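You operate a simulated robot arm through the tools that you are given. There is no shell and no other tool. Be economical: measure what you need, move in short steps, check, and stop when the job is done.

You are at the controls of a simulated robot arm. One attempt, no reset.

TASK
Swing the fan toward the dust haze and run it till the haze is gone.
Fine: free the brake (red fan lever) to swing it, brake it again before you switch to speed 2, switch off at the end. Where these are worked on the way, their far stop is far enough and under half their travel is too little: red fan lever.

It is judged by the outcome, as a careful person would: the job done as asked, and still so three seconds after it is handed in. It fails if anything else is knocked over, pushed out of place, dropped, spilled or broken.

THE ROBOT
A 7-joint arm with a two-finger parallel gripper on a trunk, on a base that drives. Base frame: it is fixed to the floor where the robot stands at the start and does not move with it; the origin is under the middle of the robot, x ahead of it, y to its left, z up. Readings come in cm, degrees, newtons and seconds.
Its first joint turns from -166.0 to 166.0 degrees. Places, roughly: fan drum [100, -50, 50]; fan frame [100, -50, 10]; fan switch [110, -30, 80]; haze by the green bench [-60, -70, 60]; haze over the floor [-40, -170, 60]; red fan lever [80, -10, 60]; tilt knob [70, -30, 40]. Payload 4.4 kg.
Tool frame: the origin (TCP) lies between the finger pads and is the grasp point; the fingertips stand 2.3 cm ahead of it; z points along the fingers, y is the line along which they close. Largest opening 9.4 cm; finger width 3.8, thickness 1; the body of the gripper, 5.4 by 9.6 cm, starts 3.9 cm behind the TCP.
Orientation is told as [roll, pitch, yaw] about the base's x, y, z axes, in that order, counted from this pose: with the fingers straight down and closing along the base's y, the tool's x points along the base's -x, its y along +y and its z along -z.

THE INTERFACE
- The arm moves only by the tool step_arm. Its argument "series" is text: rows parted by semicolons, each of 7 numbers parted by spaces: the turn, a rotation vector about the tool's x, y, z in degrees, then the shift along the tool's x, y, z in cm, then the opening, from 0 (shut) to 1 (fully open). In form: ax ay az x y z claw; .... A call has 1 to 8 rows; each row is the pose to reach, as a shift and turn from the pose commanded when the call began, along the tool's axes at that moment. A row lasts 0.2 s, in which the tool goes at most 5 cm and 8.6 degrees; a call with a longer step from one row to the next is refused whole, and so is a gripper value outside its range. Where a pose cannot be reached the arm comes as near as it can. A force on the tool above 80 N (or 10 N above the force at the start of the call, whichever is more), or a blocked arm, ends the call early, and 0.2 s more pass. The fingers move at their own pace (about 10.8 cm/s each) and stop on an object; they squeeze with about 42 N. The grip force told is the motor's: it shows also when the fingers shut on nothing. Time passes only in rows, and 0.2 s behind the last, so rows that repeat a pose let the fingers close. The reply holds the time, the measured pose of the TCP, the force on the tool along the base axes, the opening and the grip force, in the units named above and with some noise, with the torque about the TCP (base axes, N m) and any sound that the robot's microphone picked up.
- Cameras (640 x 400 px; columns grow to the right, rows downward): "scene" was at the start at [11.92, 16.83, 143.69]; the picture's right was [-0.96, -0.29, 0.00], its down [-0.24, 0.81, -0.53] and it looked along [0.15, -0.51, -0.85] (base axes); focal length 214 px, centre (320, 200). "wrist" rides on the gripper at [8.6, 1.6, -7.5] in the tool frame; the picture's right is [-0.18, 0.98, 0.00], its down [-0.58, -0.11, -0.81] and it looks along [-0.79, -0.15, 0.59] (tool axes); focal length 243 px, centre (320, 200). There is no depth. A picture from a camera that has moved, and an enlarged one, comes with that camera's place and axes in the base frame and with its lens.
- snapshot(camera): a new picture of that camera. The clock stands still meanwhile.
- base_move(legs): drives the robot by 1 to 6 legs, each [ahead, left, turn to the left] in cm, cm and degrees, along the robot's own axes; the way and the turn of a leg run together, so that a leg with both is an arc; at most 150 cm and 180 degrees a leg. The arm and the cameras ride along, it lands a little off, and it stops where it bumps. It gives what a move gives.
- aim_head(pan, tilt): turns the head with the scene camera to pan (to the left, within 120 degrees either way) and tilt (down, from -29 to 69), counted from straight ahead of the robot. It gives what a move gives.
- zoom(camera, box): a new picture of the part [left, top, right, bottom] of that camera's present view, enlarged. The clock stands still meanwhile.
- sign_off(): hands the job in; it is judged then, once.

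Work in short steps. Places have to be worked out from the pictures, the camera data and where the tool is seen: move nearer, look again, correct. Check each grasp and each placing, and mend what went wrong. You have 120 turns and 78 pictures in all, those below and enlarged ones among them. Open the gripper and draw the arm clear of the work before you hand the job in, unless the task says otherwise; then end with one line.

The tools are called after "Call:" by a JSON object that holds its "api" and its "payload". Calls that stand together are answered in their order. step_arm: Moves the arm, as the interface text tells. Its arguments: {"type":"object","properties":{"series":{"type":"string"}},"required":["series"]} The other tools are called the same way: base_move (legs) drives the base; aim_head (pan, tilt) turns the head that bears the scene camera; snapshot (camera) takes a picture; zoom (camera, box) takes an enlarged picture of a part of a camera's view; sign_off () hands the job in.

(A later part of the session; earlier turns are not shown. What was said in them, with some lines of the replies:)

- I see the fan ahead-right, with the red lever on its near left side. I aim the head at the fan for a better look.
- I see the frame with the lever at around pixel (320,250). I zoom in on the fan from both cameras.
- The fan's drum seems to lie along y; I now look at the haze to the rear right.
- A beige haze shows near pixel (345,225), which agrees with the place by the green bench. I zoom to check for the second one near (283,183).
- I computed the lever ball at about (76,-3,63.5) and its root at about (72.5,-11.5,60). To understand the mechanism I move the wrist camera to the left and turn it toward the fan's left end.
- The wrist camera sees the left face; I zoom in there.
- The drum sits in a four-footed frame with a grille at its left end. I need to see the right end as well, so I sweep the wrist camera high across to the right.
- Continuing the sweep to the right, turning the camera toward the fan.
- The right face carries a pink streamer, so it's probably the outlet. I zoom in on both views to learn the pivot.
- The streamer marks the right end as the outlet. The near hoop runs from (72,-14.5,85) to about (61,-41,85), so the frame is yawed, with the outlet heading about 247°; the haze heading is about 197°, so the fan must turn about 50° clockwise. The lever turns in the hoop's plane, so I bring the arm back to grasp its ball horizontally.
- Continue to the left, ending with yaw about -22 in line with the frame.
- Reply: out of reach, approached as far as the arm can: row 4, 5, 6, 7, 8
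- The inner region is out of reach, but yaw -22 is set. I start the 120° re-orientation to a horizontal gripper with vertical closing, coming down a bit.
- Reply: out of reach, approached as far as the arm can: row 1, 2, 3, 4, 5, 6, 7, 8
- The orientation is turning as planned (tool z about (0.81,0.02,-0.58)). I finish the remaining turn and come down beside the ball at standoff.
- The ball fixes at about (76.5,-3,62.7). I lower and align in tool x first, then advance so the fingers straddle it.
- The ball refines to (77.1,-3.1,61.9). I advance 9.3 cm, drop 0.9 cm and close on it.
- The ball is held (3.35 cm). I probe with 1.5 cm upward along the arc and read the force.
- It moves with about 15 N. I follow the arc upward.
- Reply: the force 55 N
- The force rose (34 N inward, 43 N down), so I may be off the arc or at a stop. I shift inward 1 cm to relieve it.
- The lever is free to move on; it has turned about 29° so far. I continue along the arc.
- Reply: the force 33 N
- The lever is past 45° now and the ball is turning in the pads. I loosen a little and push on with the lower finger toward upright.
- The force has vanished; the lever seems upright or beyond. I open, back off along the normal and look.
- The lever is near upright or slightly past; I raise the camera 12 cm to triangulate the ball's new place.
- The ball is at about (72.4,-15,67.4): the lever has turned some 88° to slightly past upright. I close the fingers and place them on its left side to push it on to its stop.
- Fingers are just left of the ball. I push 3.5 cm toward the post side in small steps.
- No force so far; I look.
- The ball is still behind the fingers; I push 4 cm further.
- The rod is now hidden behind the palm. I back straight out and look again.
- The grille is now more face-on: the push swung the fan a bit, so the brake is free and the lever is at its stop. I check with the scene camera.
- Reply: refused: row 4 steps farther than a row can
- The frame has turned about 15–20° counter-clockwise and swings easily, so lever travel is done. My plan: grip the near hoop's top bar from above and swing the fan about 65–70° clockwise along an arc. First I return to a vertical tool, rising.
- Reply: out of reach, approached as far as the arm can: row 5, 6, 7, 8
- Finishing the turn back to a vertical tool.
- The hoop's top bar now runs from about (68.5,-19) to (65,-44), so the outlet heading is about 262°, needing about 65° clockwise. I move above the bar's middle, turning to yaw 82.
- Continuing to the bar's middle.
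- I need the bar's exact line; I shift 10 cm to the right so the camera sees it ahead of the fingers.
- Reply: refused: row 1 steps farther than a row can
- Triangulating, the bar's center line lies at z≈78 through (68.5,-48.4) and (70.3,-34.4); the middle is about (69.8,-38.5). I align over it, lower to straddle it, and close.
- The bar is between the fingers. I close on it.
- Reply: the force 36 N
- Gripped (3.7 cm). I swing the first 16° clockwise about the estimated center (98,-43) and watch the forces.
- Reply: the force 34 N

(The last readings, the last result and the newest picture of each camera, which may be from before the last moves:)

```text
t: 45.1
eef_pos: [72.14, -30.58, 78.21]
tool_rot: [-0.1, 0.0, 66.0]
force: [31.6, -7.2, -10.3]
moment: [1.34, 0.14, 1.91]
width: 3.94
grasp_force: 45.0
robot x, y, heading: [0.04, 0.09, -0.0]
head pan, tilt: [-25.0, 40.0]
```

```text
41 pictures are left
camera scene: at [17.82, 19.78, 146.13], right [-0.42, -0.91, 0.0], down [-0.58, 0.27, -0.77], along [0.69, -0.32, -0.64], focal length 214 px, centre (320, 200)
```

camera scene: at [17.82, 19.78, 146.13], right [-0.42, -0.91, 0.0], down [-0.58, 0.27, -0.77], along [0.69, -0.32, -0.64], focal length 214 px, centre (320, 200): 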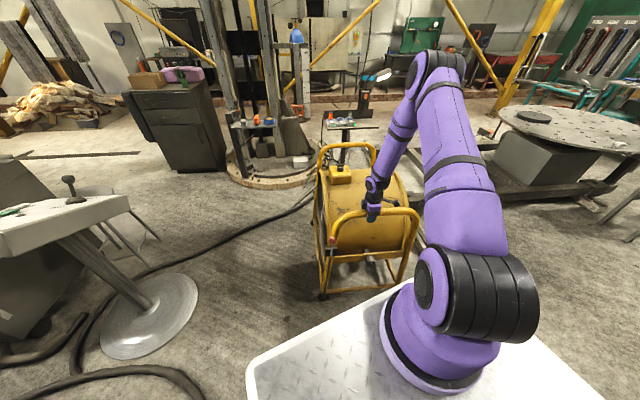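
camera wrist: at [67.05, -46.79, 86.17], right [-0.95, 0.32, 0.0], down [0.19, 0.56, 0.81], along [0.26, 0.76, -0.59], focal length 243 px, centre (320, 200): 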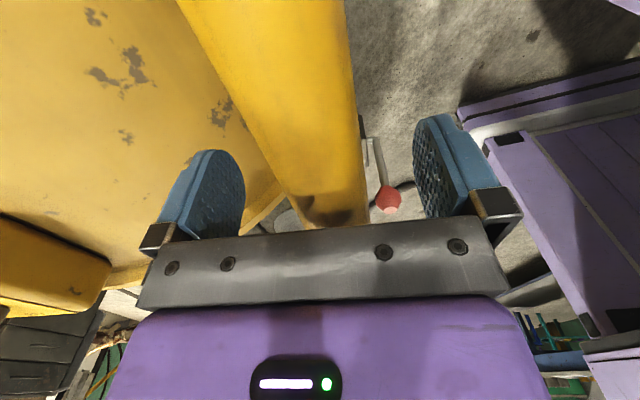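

The fan turns with the gripper; the bar pulls a little to +x, so I correct the center slightly and swing another 32°.

Call:
{"api": "step_arm", "payload": {"series": "0 0 4 -2.01 -0.76 0 0.2; 0 0 8 -3.99 -1.01 0 0.2; 0 0 12 -5.93 -1.4 0 0.2; 0 0 16 -7.86 -1.92 0 0.2; 0 0 20 -9.73 -2.58 0 0.2; 0 0 24 -11.57 -3.37 0 0.2; 0 0 28 -13.33 -4.28 0 0.2; 0 0 32 -15.03 -5.31 0 0.2"}}

Call:
{"api": "snapshot", "payload": {"camera": "scene"}}

```text
t: 46.9
eef_pos: [82.51, -18.25, 77.97]
tool_rot: [0.4, 0.0, 34.4]
force: [-39.4, 62.9, 14.1]
moment: [-0.89, 0.06, 1.93]
width: 4.29
grasp_force: 45.2
robot x, y, heading: [-0.31, 0.26, -0.1]
head pan, tilt: [-25.0, 40.0]
```

```text
40 pictures are left
camera scene: at [17.47, 20.08, 146.13], right [-0.42, -0.91, 0.0], down [-0.58, 0.27, -0.77], along [0.7, -0.32, -0.64], focal length 214 px, centre (320, 200)
```

scene: 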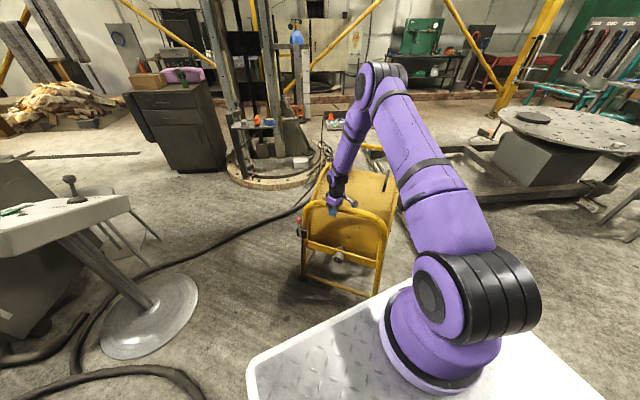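

Now about 48° done; the bar pulls outward with 74 N, so I relax outward 1 cm.

Call:
{"api": "step_arm", "payload": {"series": "0 0 0 0 0.5 0 0.2; 0 0 0 0 1 0 0.2; 0 0 0 0 1 0 0.2"}}

Call:
{"api": "zoom", "payload": {"camera": "scene", "box": [270, 130, 430, 310]}}

```text
t: 47.7
eef_pos: [82.33, -18.34, 77.99]
tool_rot: [-0.3, 0.0, 34.2]
force: [0.2, 21.7, -7.1]
moment: [0.82, -0.87, 2.27]
width: 4.29
grasp_force: 45.0
robot x, y, heading: [0.18, -0.2, 0.2]
head pan, tilt: [-25.0, 40.0]
```

```text
2.22 times, centred on (350, 220) of scene
camera zoom: at [17.72, 19.85, 146.13], right [-0.42, -0.91, 0.0], down [-0.58, 0.27, -0.77], along [0.69, -0.32, -0.64], focal length 477 px, centre (253, 156)
```

zoom: 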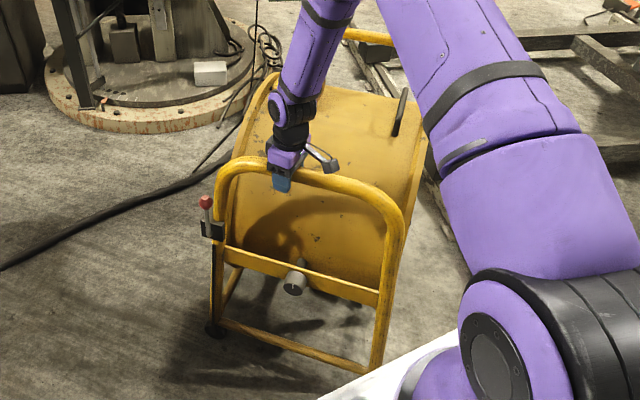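

From the picture the outlet heading is now about 223°, and the pads have slipped about 9°; the true center fits about (102.5,-47) with radius 35. Another ~30° is needed; I swing 20° along the corrected arc.

Call:
{"api": "step_arm", "payload": {"series": "0 0 2 -1.5 0 0 0.2; 0 0 4 -3.1 -0.04 0 0.2; 0 0 6 -4.6 -0.2 0 0.2; 0 0 8 -6.13 -0.39 0 0.2; 0 0 10 -7.6 -0.7 0 0.2; 0 0 12 -9.13 -1.02 0 0.2; 0 0 14 -10.6 -1.4 0 0.2; 0 0 16 -12.08 -1.87 0 0.2"}}

Call:
{"api": "zoom", "payload": {"camera": "scene", "box": [270, 130, 430, 310]}}

```text
t: 49.5
eef_pos: [93.39, -12.65, 78.07]
tool_rot: [0.0, 0.0, 18.2]
force: [-4.1, 31.7, 9.6]
moment: [-0.18, -0.12, 1.56]
width: 3.99
grasp_force: 44.7
robot x, y, heading: [-0.11, -0.17, 0.2]
head pan, tilt: [-25.0, 40.0]
```

```text
2.22 times, centred on (350, 220) of scene
camera zoom: at [17.6, 19.96, 146.13], right [-0.42, -0.91, 0.0], down [-0.58, 0.27, -0.77], along [0.69, -0.32, -0.64], focal length 477 px, centre (253, 156)
```

zoom: 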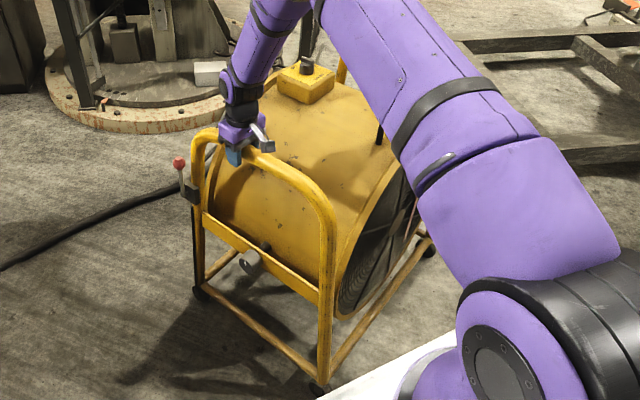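

From the feet the outlet heading is now about 203° and the center (103.5,-47). The haze bears about 191.5°, so I swing another 12°.

Call:
{"api": "step_arm", "payload": {"series": "0 0 2.5 -1.85 -0.1 0 0.2; 0 0 5 -3.72 -0.3 0 0.2; 0 0 7.5 -5.6 -0.65 0 0.2; 0 0 10 -7.4 -1 0 0.2; 0 0 10 -7.4 -1 0 0.2"}}

Call:
{"api": "zoom", "payload": {"camera": "scene", "box": [270, 130, 430, 310]}}

```text
t: 50.7
eef_pos: [100.72, -11.24, 78.12]
tool_rot: [0.1, 0.0, 8.3]
force: [6.1, 39.5, 5.1]
moment: [-0.03, -0.69, 1.93]
width: 3.8
grasp_force: 44.8
robot x, y, heading: [0.01, 0.12, 0.2]
head pan, tilt: [-25.0, 40.0]
```

```text
2.22 times, centred on (350, 220) of scene
camera zoom: at [17.66, 19.96, 146.12], right [-0.42, -0.91, 0.0], down [-0.58, 0.27, -0.77], along [0.69, -0.32, -0.64], focal length 477 px, centre (253, 156)
```

zoom: 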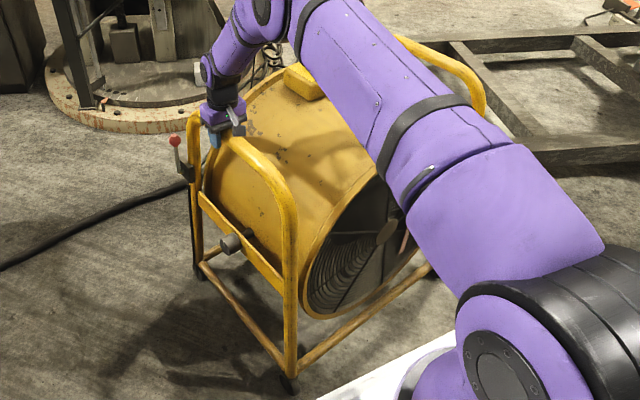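

The outlet heading measures about 192°, on the haze. I release the bar and rise clear, then look at the lever.

Call:
{"api": "step_arm", "payload": {"series": "0 0 0 0 0 0 0.6; 0 0 0 0 0 0 1; 0 0 0 0 0 -4 1; 0 0 0 0 0 -8 1; 0 0 0 0 0 -12 1; 0 0 0 4 0 -13 1; 0 0 0 8 0 -13 1"}}

Call:
{"api": "snapshot", "payload": {"camera": "wrist"}}

Call:
{"api": "zoom", "payload": {"camera": "scene", "box": [270, 130, 430, 310]}}

```text
t: 52.3
eef_pos: [92.65, -12.91, 91.0]
tool_rot: [0.0, 0.2, 8.2]
force: [0.9, -0.4, -0.4]
moment: [-0.02, 0.02, 0.01]
width: 9.4
grasp_force: 0.0
robot x, y, heading: [0.15, 0.43, 0.1]
head pan, tilt: [-25.0, 40.0]
```

```text
36 pictures are left
camera wrist: at [83.9, -12.55, 98.39], right [0.04, 1.0, 0.0], down [0.59, -0.02, 0.8], along [0.8, -0.04, -0.59], focal length 243 px, centre (320, 200)
```

wrist: 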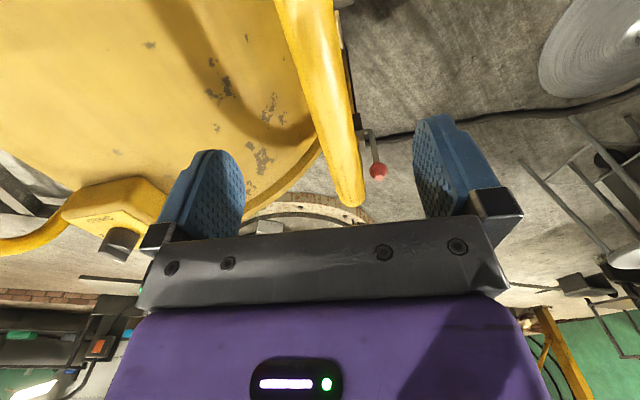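

```text
2.22 times, centred on (350, 220) of scene
camera zoom: at [17.7, 19.84, 146.14], right [-0.42, -0.91, 0.0], down [-0.58, 0.27, -0.77], along [0.69, -0.32, -0.64], focal length 477 px, centre (253, 156)
```

zoom: 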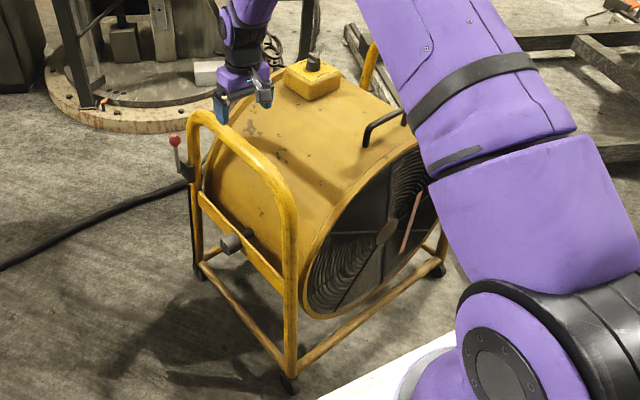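

The ball is at (118,-3.2,66.7), too far from here. I drive 50 left and then 45 ahead, staying left of the fan.

Call:
{"api": "base_move", "payload": {"legs": [[0, 50, 0], [45, 0, 0]]}}

Call:
{"api": "aim_head", "payload": {"pan": -50, "tilt": 45}}

Call:
{"api": "snapshot", "payload": {"camera": "scene"}}

```text
t: 57.6
eef_pos: [137.52, 36.8, 90.95]
tool_rot: [0.0, 0.1, 8.2]
force: [-0.7, -1.3, 0.0]
moment: [-0.02, 0.01, 0.0]
width: 9.39
grasp_force: 0.0
robot x, y, heading: [45.08, 49.54, 0.2]
head pan, tilt: [-25.0, 40.0]
```

```text
t: 58.5
eef_pos: [137.66, 36.85, 90.85]
tool_rot: [0.0, 0.1, 8.1]
force: [-0.8, 0.7, -0.8]
moment: [0.0, 0.0, -0.01]
width: 9.41
grasp_force: 0.1
robot x, y, heading: [44.93, 49.42, -0.0]
head pan, tilt: [-50.0, 45.0]
```

```text
34 pictures are left
camera scene: at [60.11, 66.86, 145.42], right [-0.77, -0.64, 0.0], down [-0.46, 0.54, -0.71], along [0.46, -0.54, -0.71], focal length 214 px, centre (320, 200)
```

scene: 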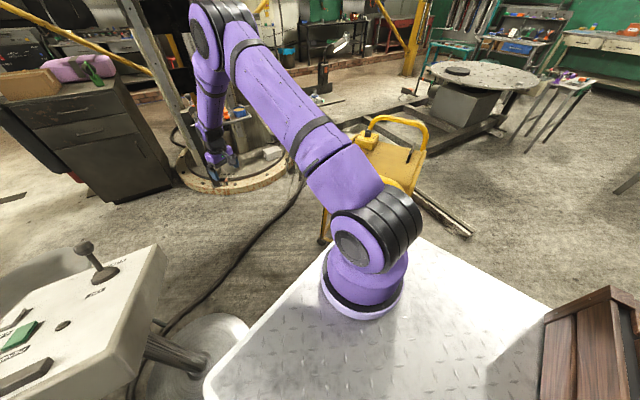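

The base is at (45,49.5). I bring the closed fingers to the near side of the ball, tilted about 37° so that the gripper body stays clear of the hoop.

Call:
{"api": "step_arm", "payload": {"series": "4.6 0 0 2.9 -2.5 1.3 0; 9.2 0 0 5.7 -5 2.6 0; 13.9 0 0 8.6 -7.6 3.9 0; 18.5 0 0 11.4 -10.1 5.2 0; 23.1 0 0 14.3 -12.6 6.5 0; 27.8 0 0 17.1 -15.1 7.8 0; 32.4 0 0 20 -17.7 9.1 0; 37 0 0 22.8 -20.2 10.4 0"}}

Call:
{"api": "snapshot", "payload": {"camera": "wrist"}}

```text
t: 60.3
eef_pos: [117.82, 13.55, 80.6]
tool_rot: [-37.0, 0.1, 8.1]
force: [-0.4, 0.6, -0.5]
moment: [0.02, -0.01, 0.0]
width: 0.0
grasp_force: 42.4
robot x, y, heading: [44.78, 49.73, 0.1]
head pan, tilt: [-50.0, 45.0]
```

```text
33 pictures are left
camera wrist: at [108.56, 17.89, 85.64], right [0.07, 0.8, -0.59], down [0.52, 0.48, 0.71], along [0.85, -0.36, -0.38], focal length 243 px, centre (320, 200)
```

wrist: 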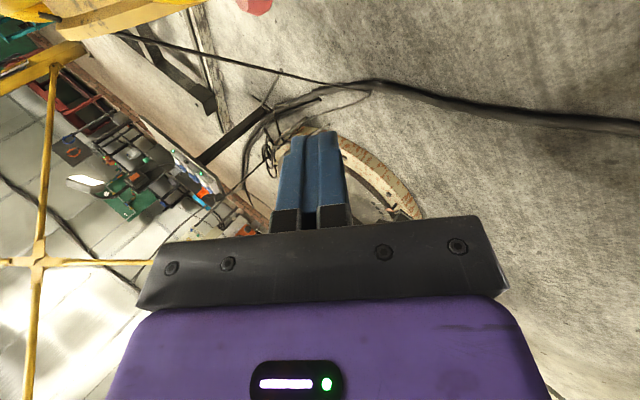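

The ball is confirmed near (117.5,-3.2,67.5). I shift to its near side and advance along the tool axis.

Call:
{"api": "step_arm", "payload": {"series": "0 0 0 3.5 -2 3 0; 0 0 0 7.1 -4.1 5 0; 0 0 0 7.1 -4.1 9.5 0; 0 0 0 7.1 -4.1 14 0; 0 0 0 7.1 -4.1 18 0; 0 0 0 7.1 -4.1 21.4 0"}}

Call:
{"api": "snapshot", "payload": {"camera": "wrist"}}

```text
refused: row 1 steps farther than a row can; nothing moved
```

```text
32 pictures are left
camera wrist: at [108.56, 17.89, 85.64], right [0.07, 0.8, -0.59], down [0.52, 0.48, 0.71], along [0.85, -0.36, -0.38], focal length 243 px, centre (320, 200)
```

wrist: 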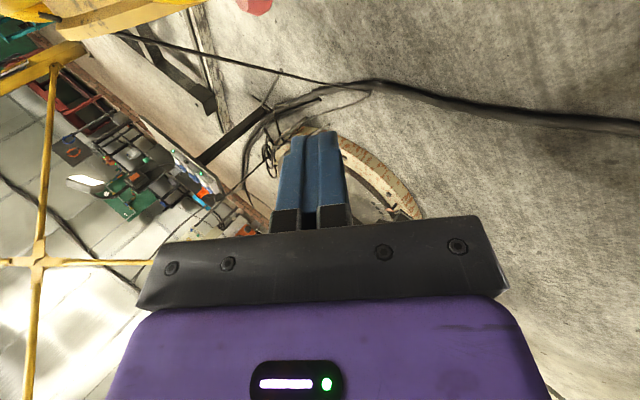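

The first row was too long; I resend with shorter steps.

Call:
{"api": "step_arm", "payload": {"series": "0 0 0 3.5 -2 1.5 0; 0 0 0 7.1 -4.1 4 0; 0 0 0 7.1 -4.1 8.5 0; 0 0 0 7.1 -4.1 13 0; 0 0 0 7.1 -4.1 17.5 0; 0 0 0 7.1 -4.1 21.4 0"}}

Call:
{"api": "snapshot", "payload": {"camera": "wrist"}}

```text
t: 61.7
eef_pos: [113.3, -3.24, 65.83]
tool_rot: [-37.0, 0.1, 8.3]
force: [-0.3, 0.6, 0.1]
moment: [0.02, 0.04, -0.05]
width: 0.0
grasp_force: 41.9
robot x, y, heading: [44.9, 49.66, 0.1]
head pan, tilt: [-50.0, 45.0]
```

```text
31 pictures are left
camera wrist: at [103.84, 1.14, 70.83], right [0.07, 0.8, -0.59], down [0.52, 0.48, 0.71], along [0.85, -0.36, -0.38], focal length 243 px, centre (320, 200)
```

wrist: 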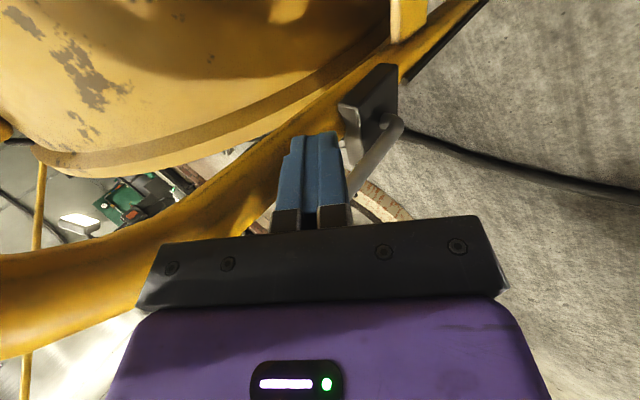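

The fingers are just on the near side of the upright lever's ball. I push it away along its arc.

Call:
{"api": "step_arm", "payload": {"series": "0 0 0 -1.5 -0.4 -0.7 0; 0 0 0 -3 -0.61 -1.17 0; 0 0 0 -4.7 -0.7 -1.48 0; 0 0 0 -6.5 -0.48 -1.39 0; 0 0 0 -8.4 -0.13 -1.15 0"}}

Call:
{"api": "snapshot", "payload": {"camera": "wrist"}}

```text
t: 62.9
eef_pos: [121.45, -1.68, 66.85]
tool_rot: [-36.9, 0.1, 8.1]
force: [-0.7, 0.7, -0.7]
moment: [-0.01, -0.06, 0.01]
width: 0.0
grasp_force: 42.1
robot x, y, heading: [44.68, 49.92, 0.0]
head pan, tilt: [-50.0, 45.0]
```

```text
30 pictures are left
camera wrist: at [112.08, 2.78, 71.91], right [0.07, 0.8, -0.59], down [0.52, 0.48, 0.71], along [0.85, -0.36, -0.38], focal length 243 px, centre (320, 200)
```

wrist: 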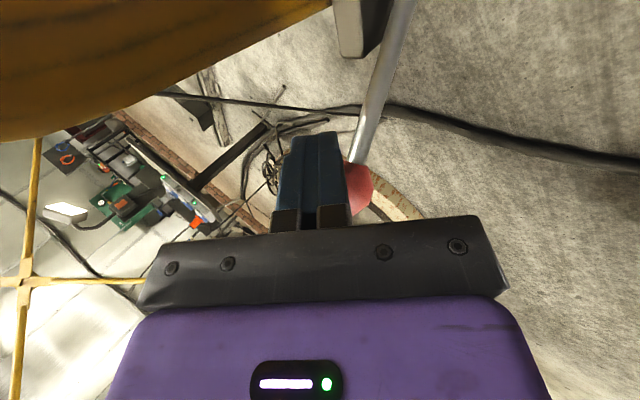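

The ball has moved on to about 50° elevation. I continue forward and downward.

Call:
{"api": "step_arm", "payload": {"series": "0 0 0 -1.3 0.37 0.35 0; 0 0 0 -2.55 0.96 0.97 0; 0 0 0 -4 1.79 1.91 0; 0 0 0 -5.25 2.73 3.02 0; 0 0 0 -6 3.65 4.14 0"}}

Call:
{"api": "snapshot", "payload": {"camera": "wrist"}}

```text
t: 63.7
eef_pos: [124.28, -1.13, 65.23]
tool_rot: [-37.3, 0.6, 7.5]
force: [-32.0, 26.8, 56.6]
moment: [0.37, -0.26, 0.38]
width: 0.0
grasp_force: 42.2
robot x, y, heading: [45.14, 49.84, 0.3]
head pan, tilt: [-50.0, 45.0]
stopped in row 4: the force on the tool passed its limit at 109 N (the readings are from after the stop); the commanded pose is now the measured one
```

```text
29 pictures are left
camera wrist: at [115.01, 3.43, 70.36], right [0.07, 0.8, -0.6], down [0.53, 0.48, 0.7], along [0.84, -0.37, -0.39], focal length 243 px, centre (320, 200)
```

wrist: 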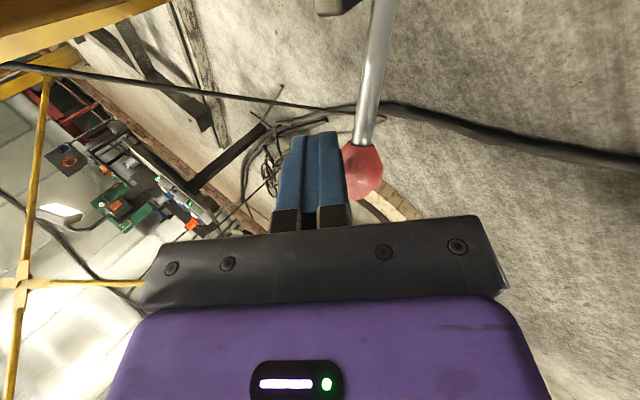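

The ball is at about (127,-1,61.6), matching its original angle, and the force rose sharply: the brake stop. I back out and check the fan's heading.

Call:
{"api": "step_arm", "payload": {"series": "0 0 0 0.5 0 -2 0; 0 0 0 1 0 -6 0; 0 0 0 0 0 -10.5 0; 0 0 0 -2 2 -14.5 0.5; 0 0 0 -4 4 -18.5 1"}}

Call:
{"api": "snapshot", "payload": {"camera": "wrist"}}

Call:
{"api": "snapshot", "payload": {"camera": "scene"}}

```text
t: 64.9
eef_pos: [126.69, 13.5, 76.95]
tool_rot: [-37.2, 0.8, 7.5]
force: [0.7, 0.1, -0.3]
moment: [0.07, 0.0, 0.02]
width: 9.39
grasp_force: 0.1
robot x, y, heading: [44.9, 49.93, -0.3]
head pan, tilt: [-50.0, 45.0]
```

```text
28 pictures are left
camera wrist: at [117.5, 18.07, 82.03], right [0.07, 0.8, -0.6], down [0.53, 0.47, 0.7], along [0.84, -0.37, -0.39], focal length 243 px, centre (320, 200)
```

wrist: 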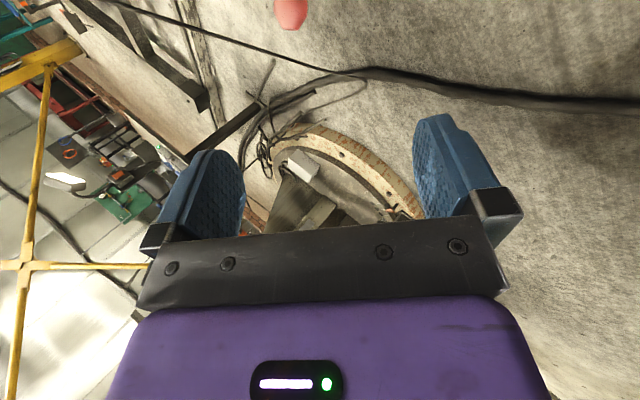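

```text
27 pictures are left
camera scene: at [60.1, 66.8, 145.42], right [-0.77, -0.64, 0.0], down [-0.45, 0.54, -0.71], along [0.45, -0.54, -0.71], focal length 214 px, centre (320, 200)
```

scene: 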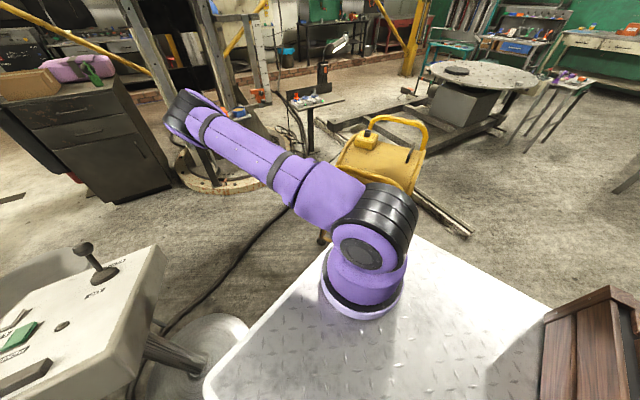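

The fan looks unmoved. From this new spot I can triangulate the haze, so I turn the head to it.

Call:
{"api": "aim_head", "payload": {"pan": -118, "tilt": 25}}

Call:
{"api": "snapshot", "payload": {"camera": "scene"}}

```text
t: 66.3
eef_pos: [126.72, 13.75, 76.85]
tool_rot: [-37.2, 0.6, 7.5]
force: [0.3, -0.4, -0.1]
moment: [0.0, 0.03, 0.0]
width: 9.4
grasp_force: 0.0
robot x, y, heading: [44.92, 49.89, -0.2]
head pan, tilt: [-118.0, 25.0]
```

```text
26 pictures are left
camera scene: at [50.52, 64.97, 148.47], right [-0.88, 0.47, 0.0], down [0.2, 0.37, -0.91], along [-0.42, -0.8, -0.42], focal length 214 px, centre (320, 200)
```

scene: 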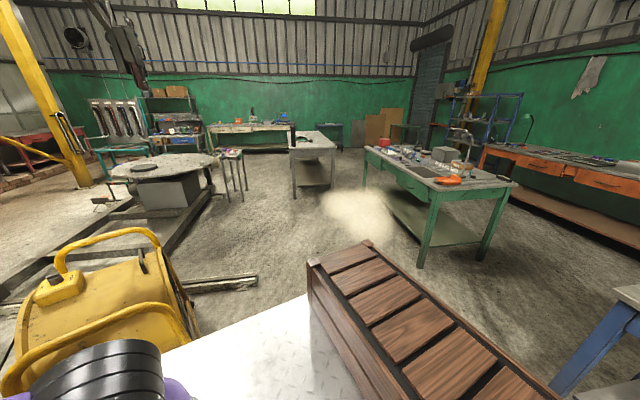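

The haze bearing from the fan comes to about 190–195°, agreeing with the present 192°. Now the switch: I zoom on the box from here.

Call:
{"api": "zoom", "payload": {"camera": "scene", "box": [0, 210, 220, 390]}}

Call:
{"api": "aim_head", "payload": {"pan": -65, "tilt": 45}}

Call:
{"api": "zoom", "payload": {"camera": "scene", "box": [200, 80, 380, 260]}}

```text
2.22 times, centred on (110, 300) of scene
camera zoom: at [50.52, 64.97, 148.47], right [-0.88, 0.47, 0.0], down [0.2, 0.37, -0.91], along [-0.42, -0.8, -0.42], focal length 477 px, centre (787, -22)
```

zoom: 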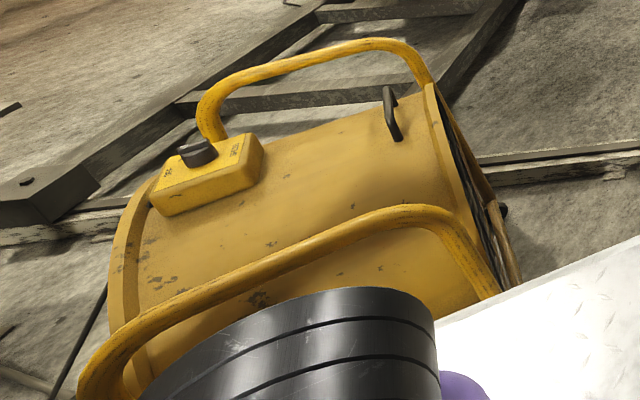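

```text
t: 67.5
eef_pos: [126.8, 13.7, 76.85]
tool_rot: [-37.4, 0.7, 7.6]
force: [0.0, -0.1, 0.1]
moment: [0.01, 0.01, 0.01]
width: 9.4
grasp_force: 0.0
robot x, y, heading: [44.92, 49.7, -0.1]
head pan, tilt: [-65.0, 45.0]
```

```text
2.22 times, centred on (290, 170) of scene
camera zoom: at [58.27, 65.74, 145.42], right [-0.91, -0.42, 0.0], down [-0.3, 0.64, -0.71], along [0.3, -0.64, -0.71], focal length 477 px, centre (387, 267)
```

zoom: 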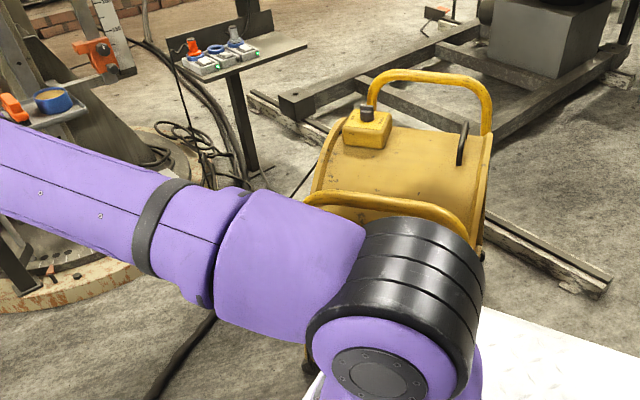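

By re-fitting the plate outline, the robot is narrower than I thought (about 27 half-width, front 32, plate at z≈96). I'll work the switch from about (32,-12). First I raise the arm high and vertical, clear of the fan.

Call:
{"api": "step_arm", "payload": {"series": "-4.6 0 0 2.4 -2.2 -3.5 1; -9.2 0 0 4.9 -4.4 -7 1; -13.9 0 0 7.4 -6.6 -10.5 1; -18.5 0 0 9.9 -8.8 -14 1; -23.1 0 0 12.3 -11 -17.5 1; -27.8 0 0 14.8 -13.2 -21 1; -32.4 0 0 17.3 -15.4 -24.5 1; -37 0 0 19.8 -17.6 -28 1"}}

Call:
{"api": "base_move", "payload": {"legs": [[-15, 0, 0], [0, -60, 0]]}}

Call:
{"api": "snapshot", "payload": {"camera": "wrist"}}

```text
t: 69.3
eef_pos: [107.06, 14.02, 110.12]
tool_rot: [-0.1, 0.7, 7.7]
force: [0.3, 0.1, 0.1]
moment: [-0.02, 0.03, 0.02]
width: 9.41
grasp_force: 0.1
robot x, y, heading: [45.13, 49.51, -0.0]
head pan, tilt: [-65.0, 45.0]
```

```text
t: 73.7
eef_pos: [92.26, -46.56, 110.17]
tool_rot: [-0.2, 0.7, 7.6]
force: [-0.1, 0.1, -0.1]
moment: [-0.02, -0.01, 0.04]
width: 9.4
grasp_force: 0.0
robot x, y, heading: [29.92, -10.92, -0.0]
head pan, tilt: [-65.0, 45.0]
```

```text
23 pictures are left
camera wrist: at [83.52, -46.19, 117.73], right [0.05, 1.0, -0.01], down [0.6, -0.03, 0.8], along [0.8, -0.05, -0.6], focal length 243 px, centre (320, 200)
```

wrist: 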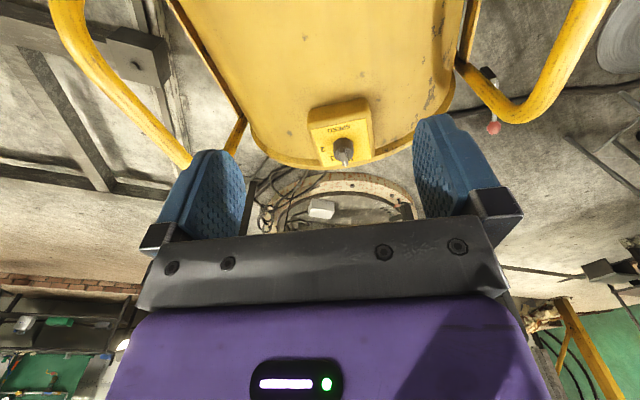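

Excellent view of the box. I zoom in on the switch.

Call:
{"api": "zoom", "payload": {"camera": "wrist", "box": [290, 85, 390, 175]}}

```text
4.44 times, centred on (340, 130) of wrist
camera zoom: at [83.52, -46.19, 117.73], right [0.05, 1.0, -0.01], down [0.6, -0.03, 0.8], along [0.8, -0.05, -0.6], focal length 1078 px, centre (231, 511)
```

zoom: 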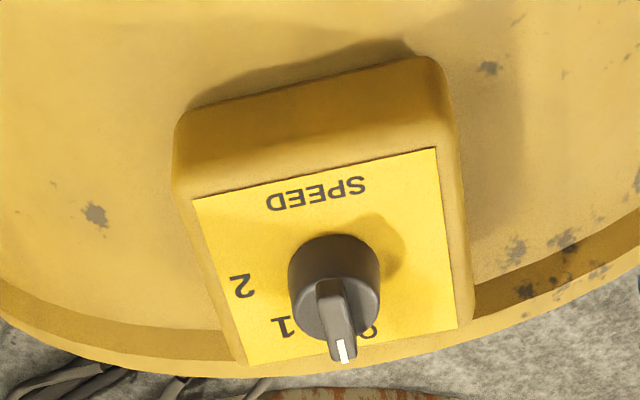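

The knob reads 0/1/2 with the pointer at 0; turning to 2 is about 95° clockwise from above. Three rays agree the knob's top is at (116,-43.7,82.4). I move above it with yaw 21, the fingers straddling the pointer bar.

Call:
{"api": "step_arm", "payload": {"series": "0 0 -2 -3.4 0 2.7 1; 0 0 -4 -6.8 0 5.4 1; 0 0 -6 -10.2 -0.1 8.1 1; 0 0 -8 -13.6 -0.1 10.8 1; 0 0 -10 -17 -0.2 13.5 1; 0 0 -12 -20.4 -0.2 16.2 1; 0 0 -13.4 -23.9 -0.25 18.5 1"}}

Call:
{"api": "snapshot", "payload": {"camera": "wrist"}}

```text
t: 75.3
eef_pos: [115.8, -43.81, 91.44]
tool_rot: [0.0, 0.7, 21.0]
force: [-1.0, -1.2, 0.2]
moment: [0.01, -0.02, -0.01]
width: 9.41
grasp_force: 0.0
robot x, y, heading: [29.8, -10.89, -0.3]
head pan, tilt: [-65.0, 45.0]
```

```text
21 pictures are left
camera wrist: at [107.16, -45.43, 98.99], right [-0.18, 0.98, 0.0], down [0.59, 0.11, 0.8], along [0.79, 0.14, -0.6], focal length 243 px, centre (320, 200)
```

wrist: 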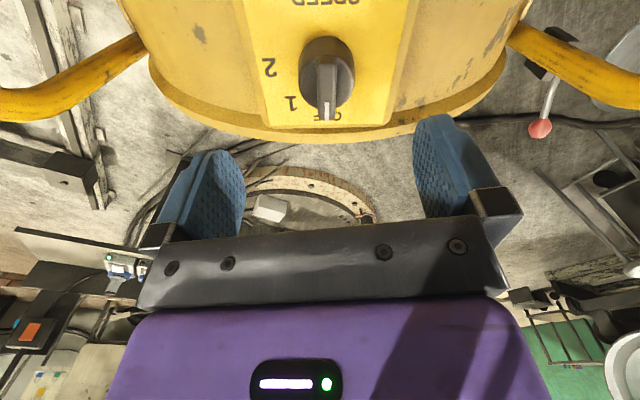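

The pointer is at OFF, its bar heading about 12°. I align yaw to 12, lower so the tips reach about z 82, and close to feel the bar.

Call:
{"api": "step_arm", "payload": {"series": "0 0 4.5 0.3 0.2 2 1; 0 0 9 0.3 0.2 4.5 1; 0 0 9 0.3 0.2 7 1; 0 0 9 0.3 0.2 7 0.7; 0 0 9 0.3 0.2 7 0.4; 0 0 9 0.3 0.2 7 0.1; 0 0 9 0.3 0.2 7 0.1"}}

Call:
{"api": "snapshot", "payload": {"camera": "wrist"}}

```text
t: 76.9
eef_pos: [115.15, -43.54, 84.3]
tool_rot: [0.0, 0.8, 12.1]
force: [-4.6, 21.3, -1.8]
moment: [0.62, 0.05, 0.01]
width: 3.81
grasp_force: 44.9
robot x, y, heading: [29.87, -11.07, 0.0]
head pan, tilt: [-65.0, 45.0]
```

```text
20 pictures are left
camera wrist: at [106.55, -43.78, 91.93], right [-0.03, 1.0, 0.0], down [0.6, 0.02, 0.8], along [0.8, 0.02, -0.6], focal length 243 px, centre (320, 200)
```

wrist: 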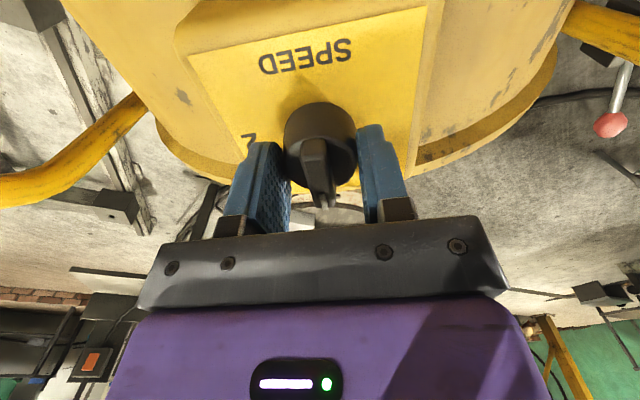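

It closed on the cylinder (3.8 cm). I open, rise about 1.8 cm and close on the bar instead.

Call:
{"api": "step_arm", "payload": {"series": "0 0 0 0 0.2 0 0.6; 0 0 0 0 0.2 -1 0.6; 0 0 0 0 0.2 -1.8 0.6; 0 0 0 0 0.2 -1.8 0.3; 0 0 0 0 0.2 -1.8 0.03; 0 0 0 0 0.2 -1.8 0.03"}}

Call:
{"api": "snapshot", "payload": {"camera": "wrist"}}

```text
t: 78.3
eef_pos: [115.12, -43.44, 86.1]
tool_rot: [0.0, 0.8, 12.0]
force: [-2.3, 5.1, 1.3]
moment: [-0.01, 0.62, -0.21]
width: 1.19
grasp_force: 45.1
robot x, y, heading: [30.23, -10.82, 0.1]
head pan, tilt: [-65.0, 45.0]
```

```text
19 pictures are left
camera wrist: at [106.49, -43.76, 93.76], right [-0.02, 1.0, 0.0], down [0.6, 0.02, 0.8], along [0.8, 0.02, -0.6], focal length 243 px, centre (320, 200)
```

wrist: 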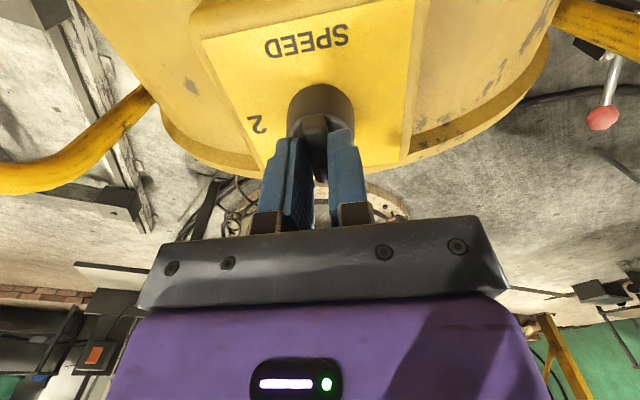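

The bar is gripped (1.2 cm). I turn clockwise 90° in two calls, first 48°.

Call:
{"api": "step_arm", "payload": {"series": "0 0 8 0 0 0 0.03; 0 0 16 0 0 0 0.03; 0 0 24 0 0 0 0.03; 0 0 32 0 0 0 0.03; 0 0 40 0 0 0 0.03; 0 0 48 0 0 0 0.03; 0 0 48 0 0 0 0.03"}}

```text
t: 79.9
eef_pos: [115.18, -43.35, 86.23]
tool_rot: [-0.5, 0.3, -36.2]
force: [-5.6, 14.5, 0.4]
moment: [0.81, 0.59, 0.03]
width: 1.19
grasp_force: 44.8
robot x, y, heading: [29.65, -10.61, -0.2]
head pan, tilt: [-65.0, 45.0]
```

Turning smoothly with low torque; I continue the rest to position 2.

Call:
{"api": "step_arm", "payload": {"series": "0 0 8 0 0 0 0.03; 0 0 16 0 0 0 0.03; 0 0 24 0 0 0 0.03; 0 0 32 0 0 0 0.03; 0 0 40 0 0 0 0.03; 0 0 44 0 0 0 0.03; 0 0 44 0 0 0 0.03"}}

Call:
{"api": "snapshot", "payload": {"camera": "wrist"}}

```text
t: 81.5
eef_pos: [115.15, -43.36, 86.19]
tool_rot: [-0.7, -0.2, -80.0]
force: [-0.5, 19.6, -1.0]
moment: [0.6, -0.08, 1.54]
width: 1.19
grasp_force: 45.3
robot x, y, heading: [30.32, -10.93, -0.1]
head pan, tilt: [-65.0, 45.0]
```

```text
18 pictures are left
camera wrist: at [115.45, -34.68, 93.59], right [1.0, -0.01, -0.01], down [0.0, -0.59, 0.81], along [-0.02, -0.81, -0.59], focal length 243 px, centre (320, 200)
```

wrist: 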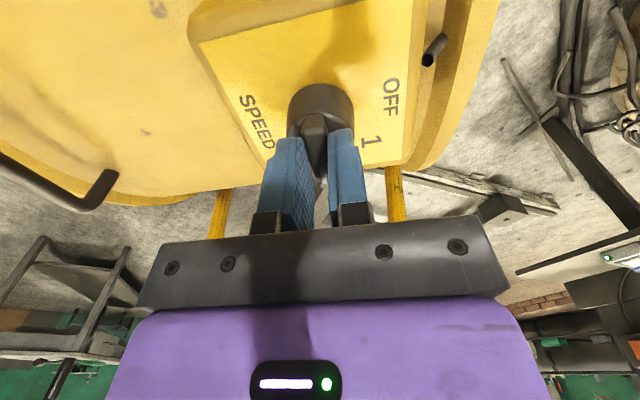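

Torque has risen to 1.5 Nm, so the knob is at its end at 2. I release, rise, and look at the knob and whether the fan runs.

Call:
{"api": "step_arm", "payload": {"series": "0 0 0 0 0 0 0.4; 0 0 0 0 0 0 0.6; 0 0 0 0 0 -4 0.6; 0 0 0 0 0 -8 1; 0 0 0 3 0 -12 1"}}

Call:
{"api": "snapshot", "payload": {"camera": "wrist"}}

Call:
{"api": "aim_head", "payload": {"pan": -118, "tilt": 25}}

Call:
{"api": "snapshot", "payload": {"camera": "scene"}}

```text
t: 82.7
eef_pos: [114.89, -40.79, 98.15]
tool_rot: [-0.8, 0.0, -80.0]
force: [-0.2, -0.6, -0.7]
moment: [-0.02, 0.01, 0.04]
width: 9.42
grasp_force: 0.1
robot x, y, heading: [29.87, -10.96, -0.1]
head pan, tilt: [-65.0, 45.0]
```

```text
17 pictures are left
camera wrist: at [115.11, -32.01, 105.58], right [1.0, -0.01, -0.01], down [0.0, -0.59, 0.81], along [-0.02, -0.81, -0.59], focal length 243 px, centre (320, 200)
```

wrist: 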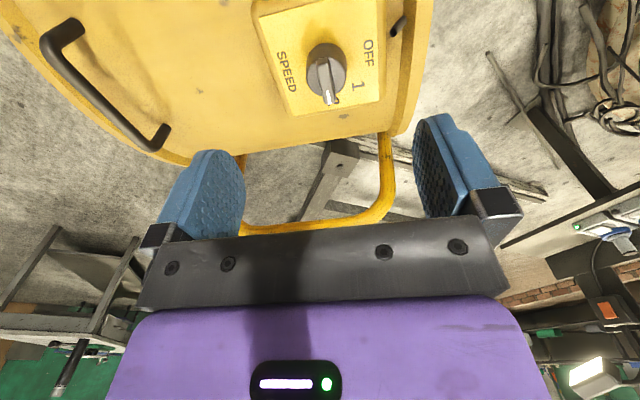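

```text
t: 83.9
eef_pos: [114.83, -40.65, 98.06]
tool_rot: [-0.8, -0.1, -79.9]
force: [-0.3, -0.2, -0.8]
moment: [0.0, 0.03, -0.03]
width: 9.4
grasp_force: 0.1
robot x, y, heading: [30.08, -10.66, 0.0]
head pan, tilt: [-118.0, 25.0]
```

```text
16 pictures are left
camera scene: at [35.6, 4.44, 148.47], right [-0.88, 0.47, 0.0], down [0.2, 0.37, -0.91], along [-0.42, -0.8, -0.42], focal length 214 px, centre (320, 200)
```

scene: 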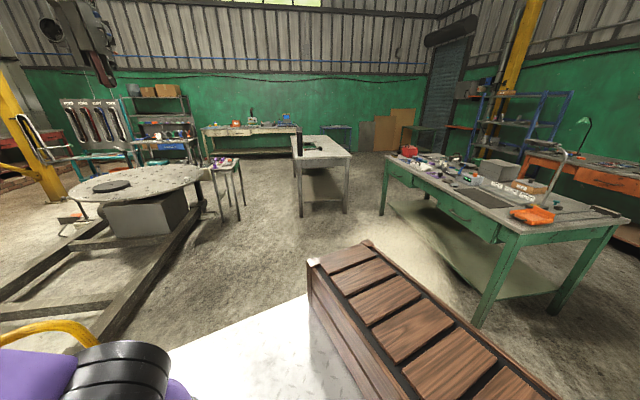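

The knob stands at 2. I zoom at the haze near the bench to see if it is thinning.

Call:
{"api": "zoom", "payload": {"camera": "scene", "box": [300, 170, 520, 310]}}

```text
2.86 times, centred on (410, 240) of scene
camera zoom: at [35.6, 4.44, 148.47], right [-0.88, 0.47, 0.0], down [0.2, 0.37, -0.91], along [-0.42, -0.8, -0.42], focal length 613 px, centre (63, 86)
```

zoom: 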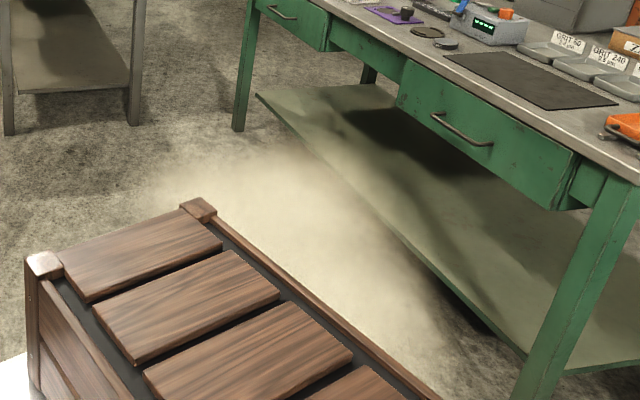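

The haze is still there, centered about (-66,-69,60), bearing 188° from the fan — within about 4° of the fan's aim. I drive the robot 45 left so it doesn't stand in the stream, and watch.

Call:
{"api": "base_move", "payload": {"legs": [[0, 45, 0]]}}

Call:
{"api": "step_arm", "payload": {"series": "0 0 0 0 0 -1 1; 0 0 0 0 0 -2 1; 0 0 0 0 0 -2 1; 0 0 0 0 0 -2 1; 0 0 0 0 0 -2 1; 0 0 0 0 0 -2 1; 0 0 0 0 0 -2 1; 0 0 0 0 0 -2 1"}}

Call:
{"api": "snapshot", "payload": {"camera": "scene"}}

```text
t: 86.6
eef_pos: [114.92, 4.65, 98.18]
tool_rot: [-0.7, -0.1, -79.8]
force: [-0.3, -0.2, 0.4]
moment: [0.02, 0.01, -0.03]
width: 9.41
grasp_force: 0.0
robot x, y, heading: [29.88, 33.94, 0.4]
head pan, tilt: [-118.0, 25.0]
```

```text
t: 88.4
eef_pos: [115.01, 4.66, 100.16]
tool_rot: [-0.7, -0.1, -79.8]
force: [-1.2, -0.8, 1.0]
moment: [0.01, 0.01, 0.02]
width: 9.4
grasp_force: 0.1
robot x, y, heading: [29.69, 34.49, 0.1]
head pan, tilt: [-118.0, 25.0]
```

```text
14 pictures are left
camera scene: at [35.47, 49.44, 148.48], right [-0.88, 0.47, 0.0], down [0.2, 0.37, -0.91], along [-0.42, -0.8, -0.42], focal length 214 px, centre (320, 200)
```

scene: 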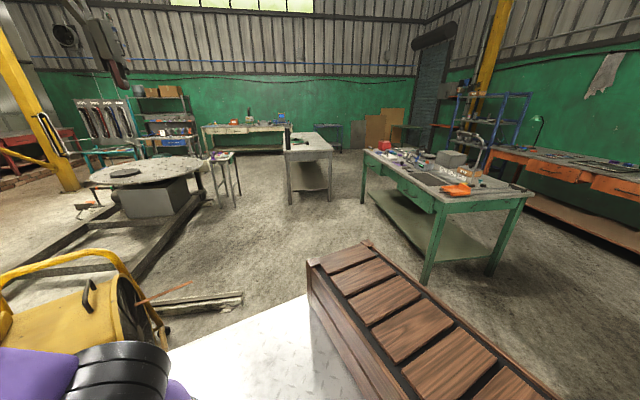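

The streamer is blowing straight out and the haze spot near (361,220) looks clear. I zoom to check.

Call:
{"api": "zoom", "payload": {"camera": "scene", "box": [260, 160, 500, 310]}}

```text
2.67 times, centred on (380, 235) of scene
camera zoom: at [35.47, 49.44, 148.48], right [-0.88, 0.47, 0.0], down [0.2, 0.37, -0.91], along [-0.42, -0.8, -0.42], focal length 572 px, centre (160, 107)
```

zoom: 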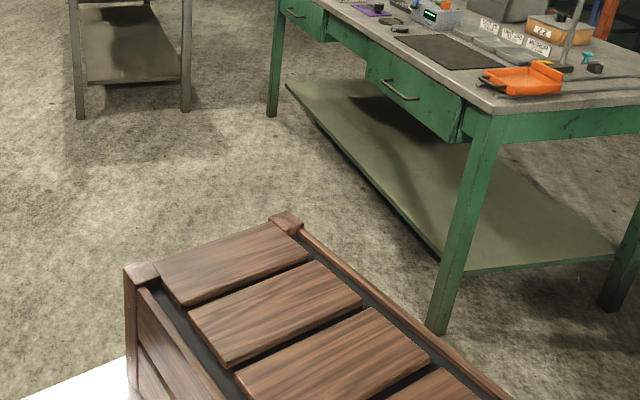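

The haze is gone. I give it the return drive as extra running time, then go back to switch off.

Call:
{"api": "base_move", "payload": {"legs": [[0, -45, 0]]}}

Call:
{"api": "snapshot", "payload": {"camera": "wrist"}}

Call:
{"api": "snapshot", "payload": {"camera": "scene"}}

```text
t: 91.1
eef_pos: [115.34, -40.14, 100.14]
tool_rot: [-0.7, -0.1, -79.6]
force: [1.0, 0.3, 0.8]
moment: [0.02, 0.02, 0.01]
width: 9.41
grasp_force: 0.1
robot x, y, heading: [30.19, -10.92, 0.4]
head pan, tilt: [-118.0, 25.0]
```

```text
12 pictures are left
camera wrist: at [115.45, -31.27, 107.61], right [1.0, 0.0, -0.01], down [0.01, -0.59, 0.81], along [-0.01, -0.81, -0.59], focal length 243 px, centre (320, 200)
```

wrist: 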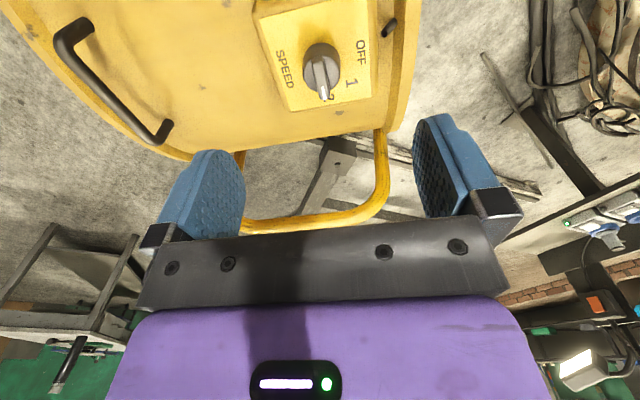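

```text
11 pictures are left
camera scene: at [35.66, 4.57, 148.48], right [-0.89, 0.46, 0.0], down [0.2, 0.37, -0.91], along [-0.42, -0.8, -0.42], focal length 214 px, centre (320, 200)
```

scene: 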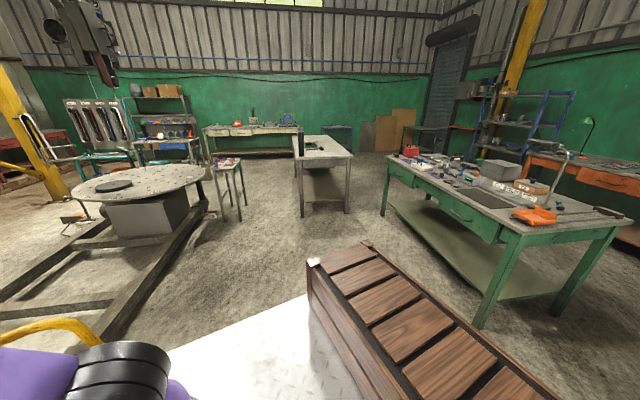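

The haze is gone from the same viewpoint too. I return to the recorded grip place over the knob and close on the bar.

Call:
{"api": "step_arm", "payload": {"series": "0 0 0 -1.5 -0.4 3 0.8; 0 0 0 -3.13 -0.77 6.5 0.8; 0 0 0 -3.13 -0.77 10.5 0.7; 0 0 0 -3.13 -0.77 14 0.6; 0 0 0 -3.13 -0.77 14 0.3; 0 0 0 -3.13 -0.77 14 0.03; 0 0 0 -3.13 -0.77 14 0.03"}}

Call:
{"api": "snapshot", "payload": {"camera": "wrist"}}

```text
t: 92.7
eef_pos: [115.06, -43.28, 86.18]
tool_rot: [-0.6, -0.3, -79.5]
force: [25.3, -2.6, -2.4]
moment: [-1.38, -1.02, 1.18]
width: 1.18
grasp_force: 44.9
robot x, y, heading: [30.03, -10.76, 0.5]
head pan, tilt: [-118.0, 25.0]
```

```text
10 pictures are left
camera wrist: at [115.21, -34.51, 93.62], right [1.0, 0.0, -0.01], down [0.01, -0.59, 0.81], along [-0.01, -0.81, -0.59], focal length 243 px, centre (320, 200)
```

wrist: 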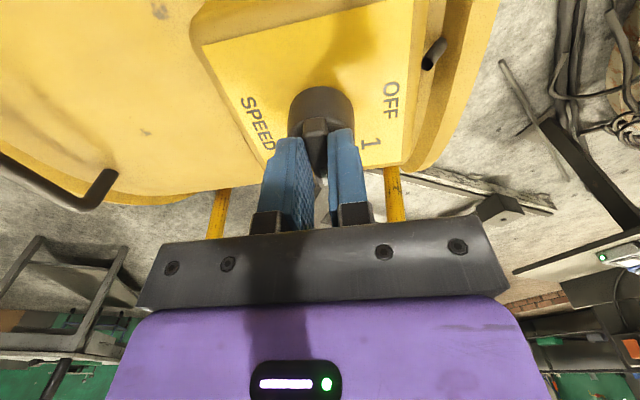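

Gripped again. I turn counter-clockwise back toward OFF, easing 0.3 cm toward the bar's pull.

Call:
{"api": "step_arm", "payload": {"series": "0 0 -8 0 0.3 0 0.03; 0 0 -16 0 0.3 0 0.03; 0 0 -24 0 0.3 0 0.03; 0 0 -32 0 0.3 0 0.03; 0 0 -40 0 0.3 0 0.03; 0 0 -48 0 0.3 0 0.03; 0 0 -48 0 0.3 0 0.03"}}

Call:
{"api": "step_arm", "payload": {"series": "0 0 -8 0 0 0 0.03; 0 0 -16 0 0 0 0.03; 0 0 -24 0 0 0 0.03; 0 0 -32 0 0 0 0.03; 0 0 -40 0 0 0 0.03; 0 0 -44.5 0 0 0 0.03; 0 0 -44.5 0 0 0 0.03"}}

```text
t: 94.3
eef_pos: [115.04, -43.34, 86.21]
tool_rot: [-0.8, 0.6, -31.6]
force: [-10.0, -13.0, 2.9]
moment: [0.6, 1.43, -0.05]
width: 1.17
grasp_force: 44.6
robot x, y, heading: [29.98, -10.65, 0.4]
head pan, tilt: [-118.0, 25.0]
```

```text
t: 95.9
eef_pos: [115.19, -43.48, 86.08]
tool_rot: [-0.1, 0.8, 12.8]
force: [-6.0, -29.8, -15.0]
moment: [-0.77, 1.26, -0.97]
width: 1.18
grasp_force: 45.4
robot x, y, heading: [30.05, -10.85, 0.3]
head pan, tilt: [-118.0, 25.0]
```

The yaw is back at 12.8 with a stop torque, so it's at OFF. I release, rise, and check.

Call:
{"api": "step_arm", "payload": {"series": "0 0 0 0 0 0 0.4; 0 0 0 0 0 0 0.6; 0 0 0 0 0 -4 0.6; 0 0 0 0 0 -8 1; 0 0 0 3 0 -12 1; 0 0 0 7 0 -14 1; 0 0 0 11 0 -16 1"}}

Call:
{"api": "snapshot", "payload": {"camera": "wrist"}}

```text
t: 97.5
eef_pos: [104.67, -45.6, 102.23]
tool_rot: [-0.1, 0.8, 12.8]
force: [0.9, 0.0, 0.3]
moment: [0.01, -0.01, 0.01]
width: 9.37
grasp_force: 0.0
robot x, y, heading: [30.27, -10.96, 0.2]
head pan, tilt: [-118.0, 25.0]
```

```text
9 pictures are left
camera wrist: at [96.0, -45.96, 109.86], right [-0.04, 1.0, 0.0], down [0.6, 0.03, 0.8], along [0.8, 0.03, -0.6], focal length 243 px, centre (320, 200)
```

wrist: 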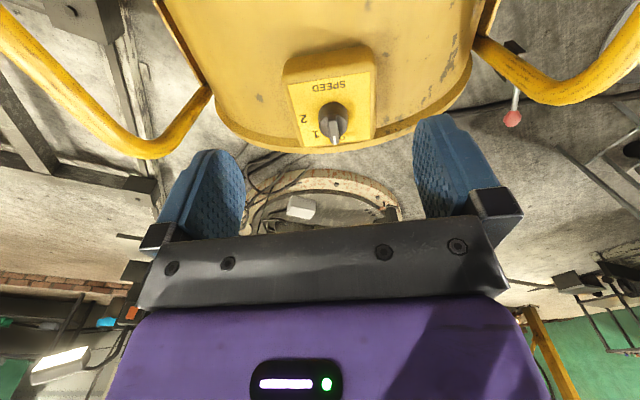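

Knob at OFF, lever at braked position. I drive clear to the left and take a last look at the fan and the room.

Call:
{"api": "base_move", "payload": {"legs": [[-15, 0, 0], [0, 45, 0]]}}

Call:
{"api": "snapshot", "payload": {"camera": "scene"}}

Call:
{"api": "aim_head", "payload": {"pan": -65, "tilt": 40}}

Call:
{"api": "snapshot", "payload": {"camera": "scene"}}

```text
t: 101.2
eef_pos: [89.47, -1.07, 102.26]
tool_rot: [-0.1, 0.6, 12.9]
force: [0.0, 0.8, -0.2]
moment: [0.03, 0.01, 0.0]
width: 9.39
grasp_force: 0.1
robot x, y, heading: [14.81, 33.98, 0.1]
head pan, tilt: [-118.0, 25.0]
```

```text
8 pictures are left
camera scene: at [20.44, 49.1, 148.48], right [-0.89, 0.46, 0.0], down [0.2, 0.37, -0.91], along [-0.42, -0.8, -0.42], focal length 214 px, centre (320, 200)
```

scene: 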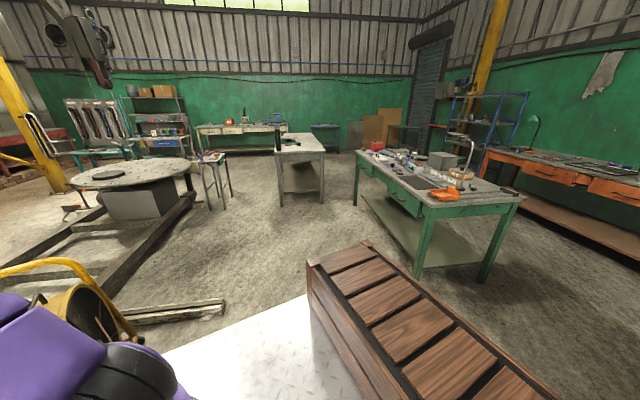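

```text
t: 102.4
eef_pos: [89.48, -1.1, 102.19]
tool_rot: [-0.1, 0.7, 12.9]
force: [0.2, 0.3, 0.6]
moment: [0.02, 0.0, 0.04]
width: 9.41
grasp_force: 0.0
robot x, y, heading: [14.6, 33.76, 0.4]
head pan, tilt: [-65.0, 40.0]
```

```text
7 pictures are left
camera scene: at [28.35, 49.58, 146.15], right [-0.9, -0.43, 0.0], down [-0.28, 0.58, -0.77], along [0.33, -0.69, -0.64], focal length 214 px, centre (320, 200)
```

scene: 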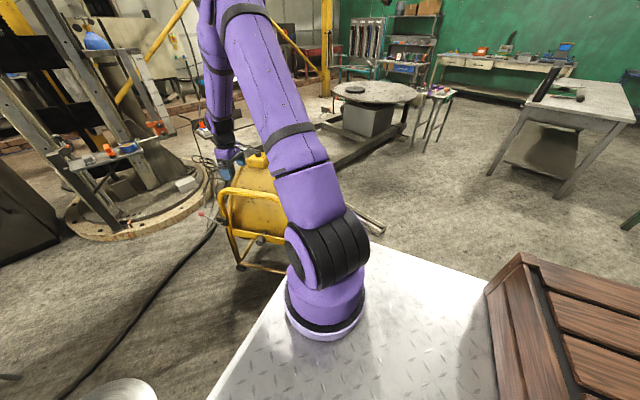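

The haze is gone, the fan is off, braked and upright, and the arm is clear with the gripper open. I hand the job in.

Call:
{"api": "sign_off", "payload": {}}

```text
The job is handed in.
```

The fan was swung toward the haze by the green bench, braked again, and run at speed 2 until pictures from two spots showed the haze gone. I then switched it off and drew the arm clear with the gripper open.
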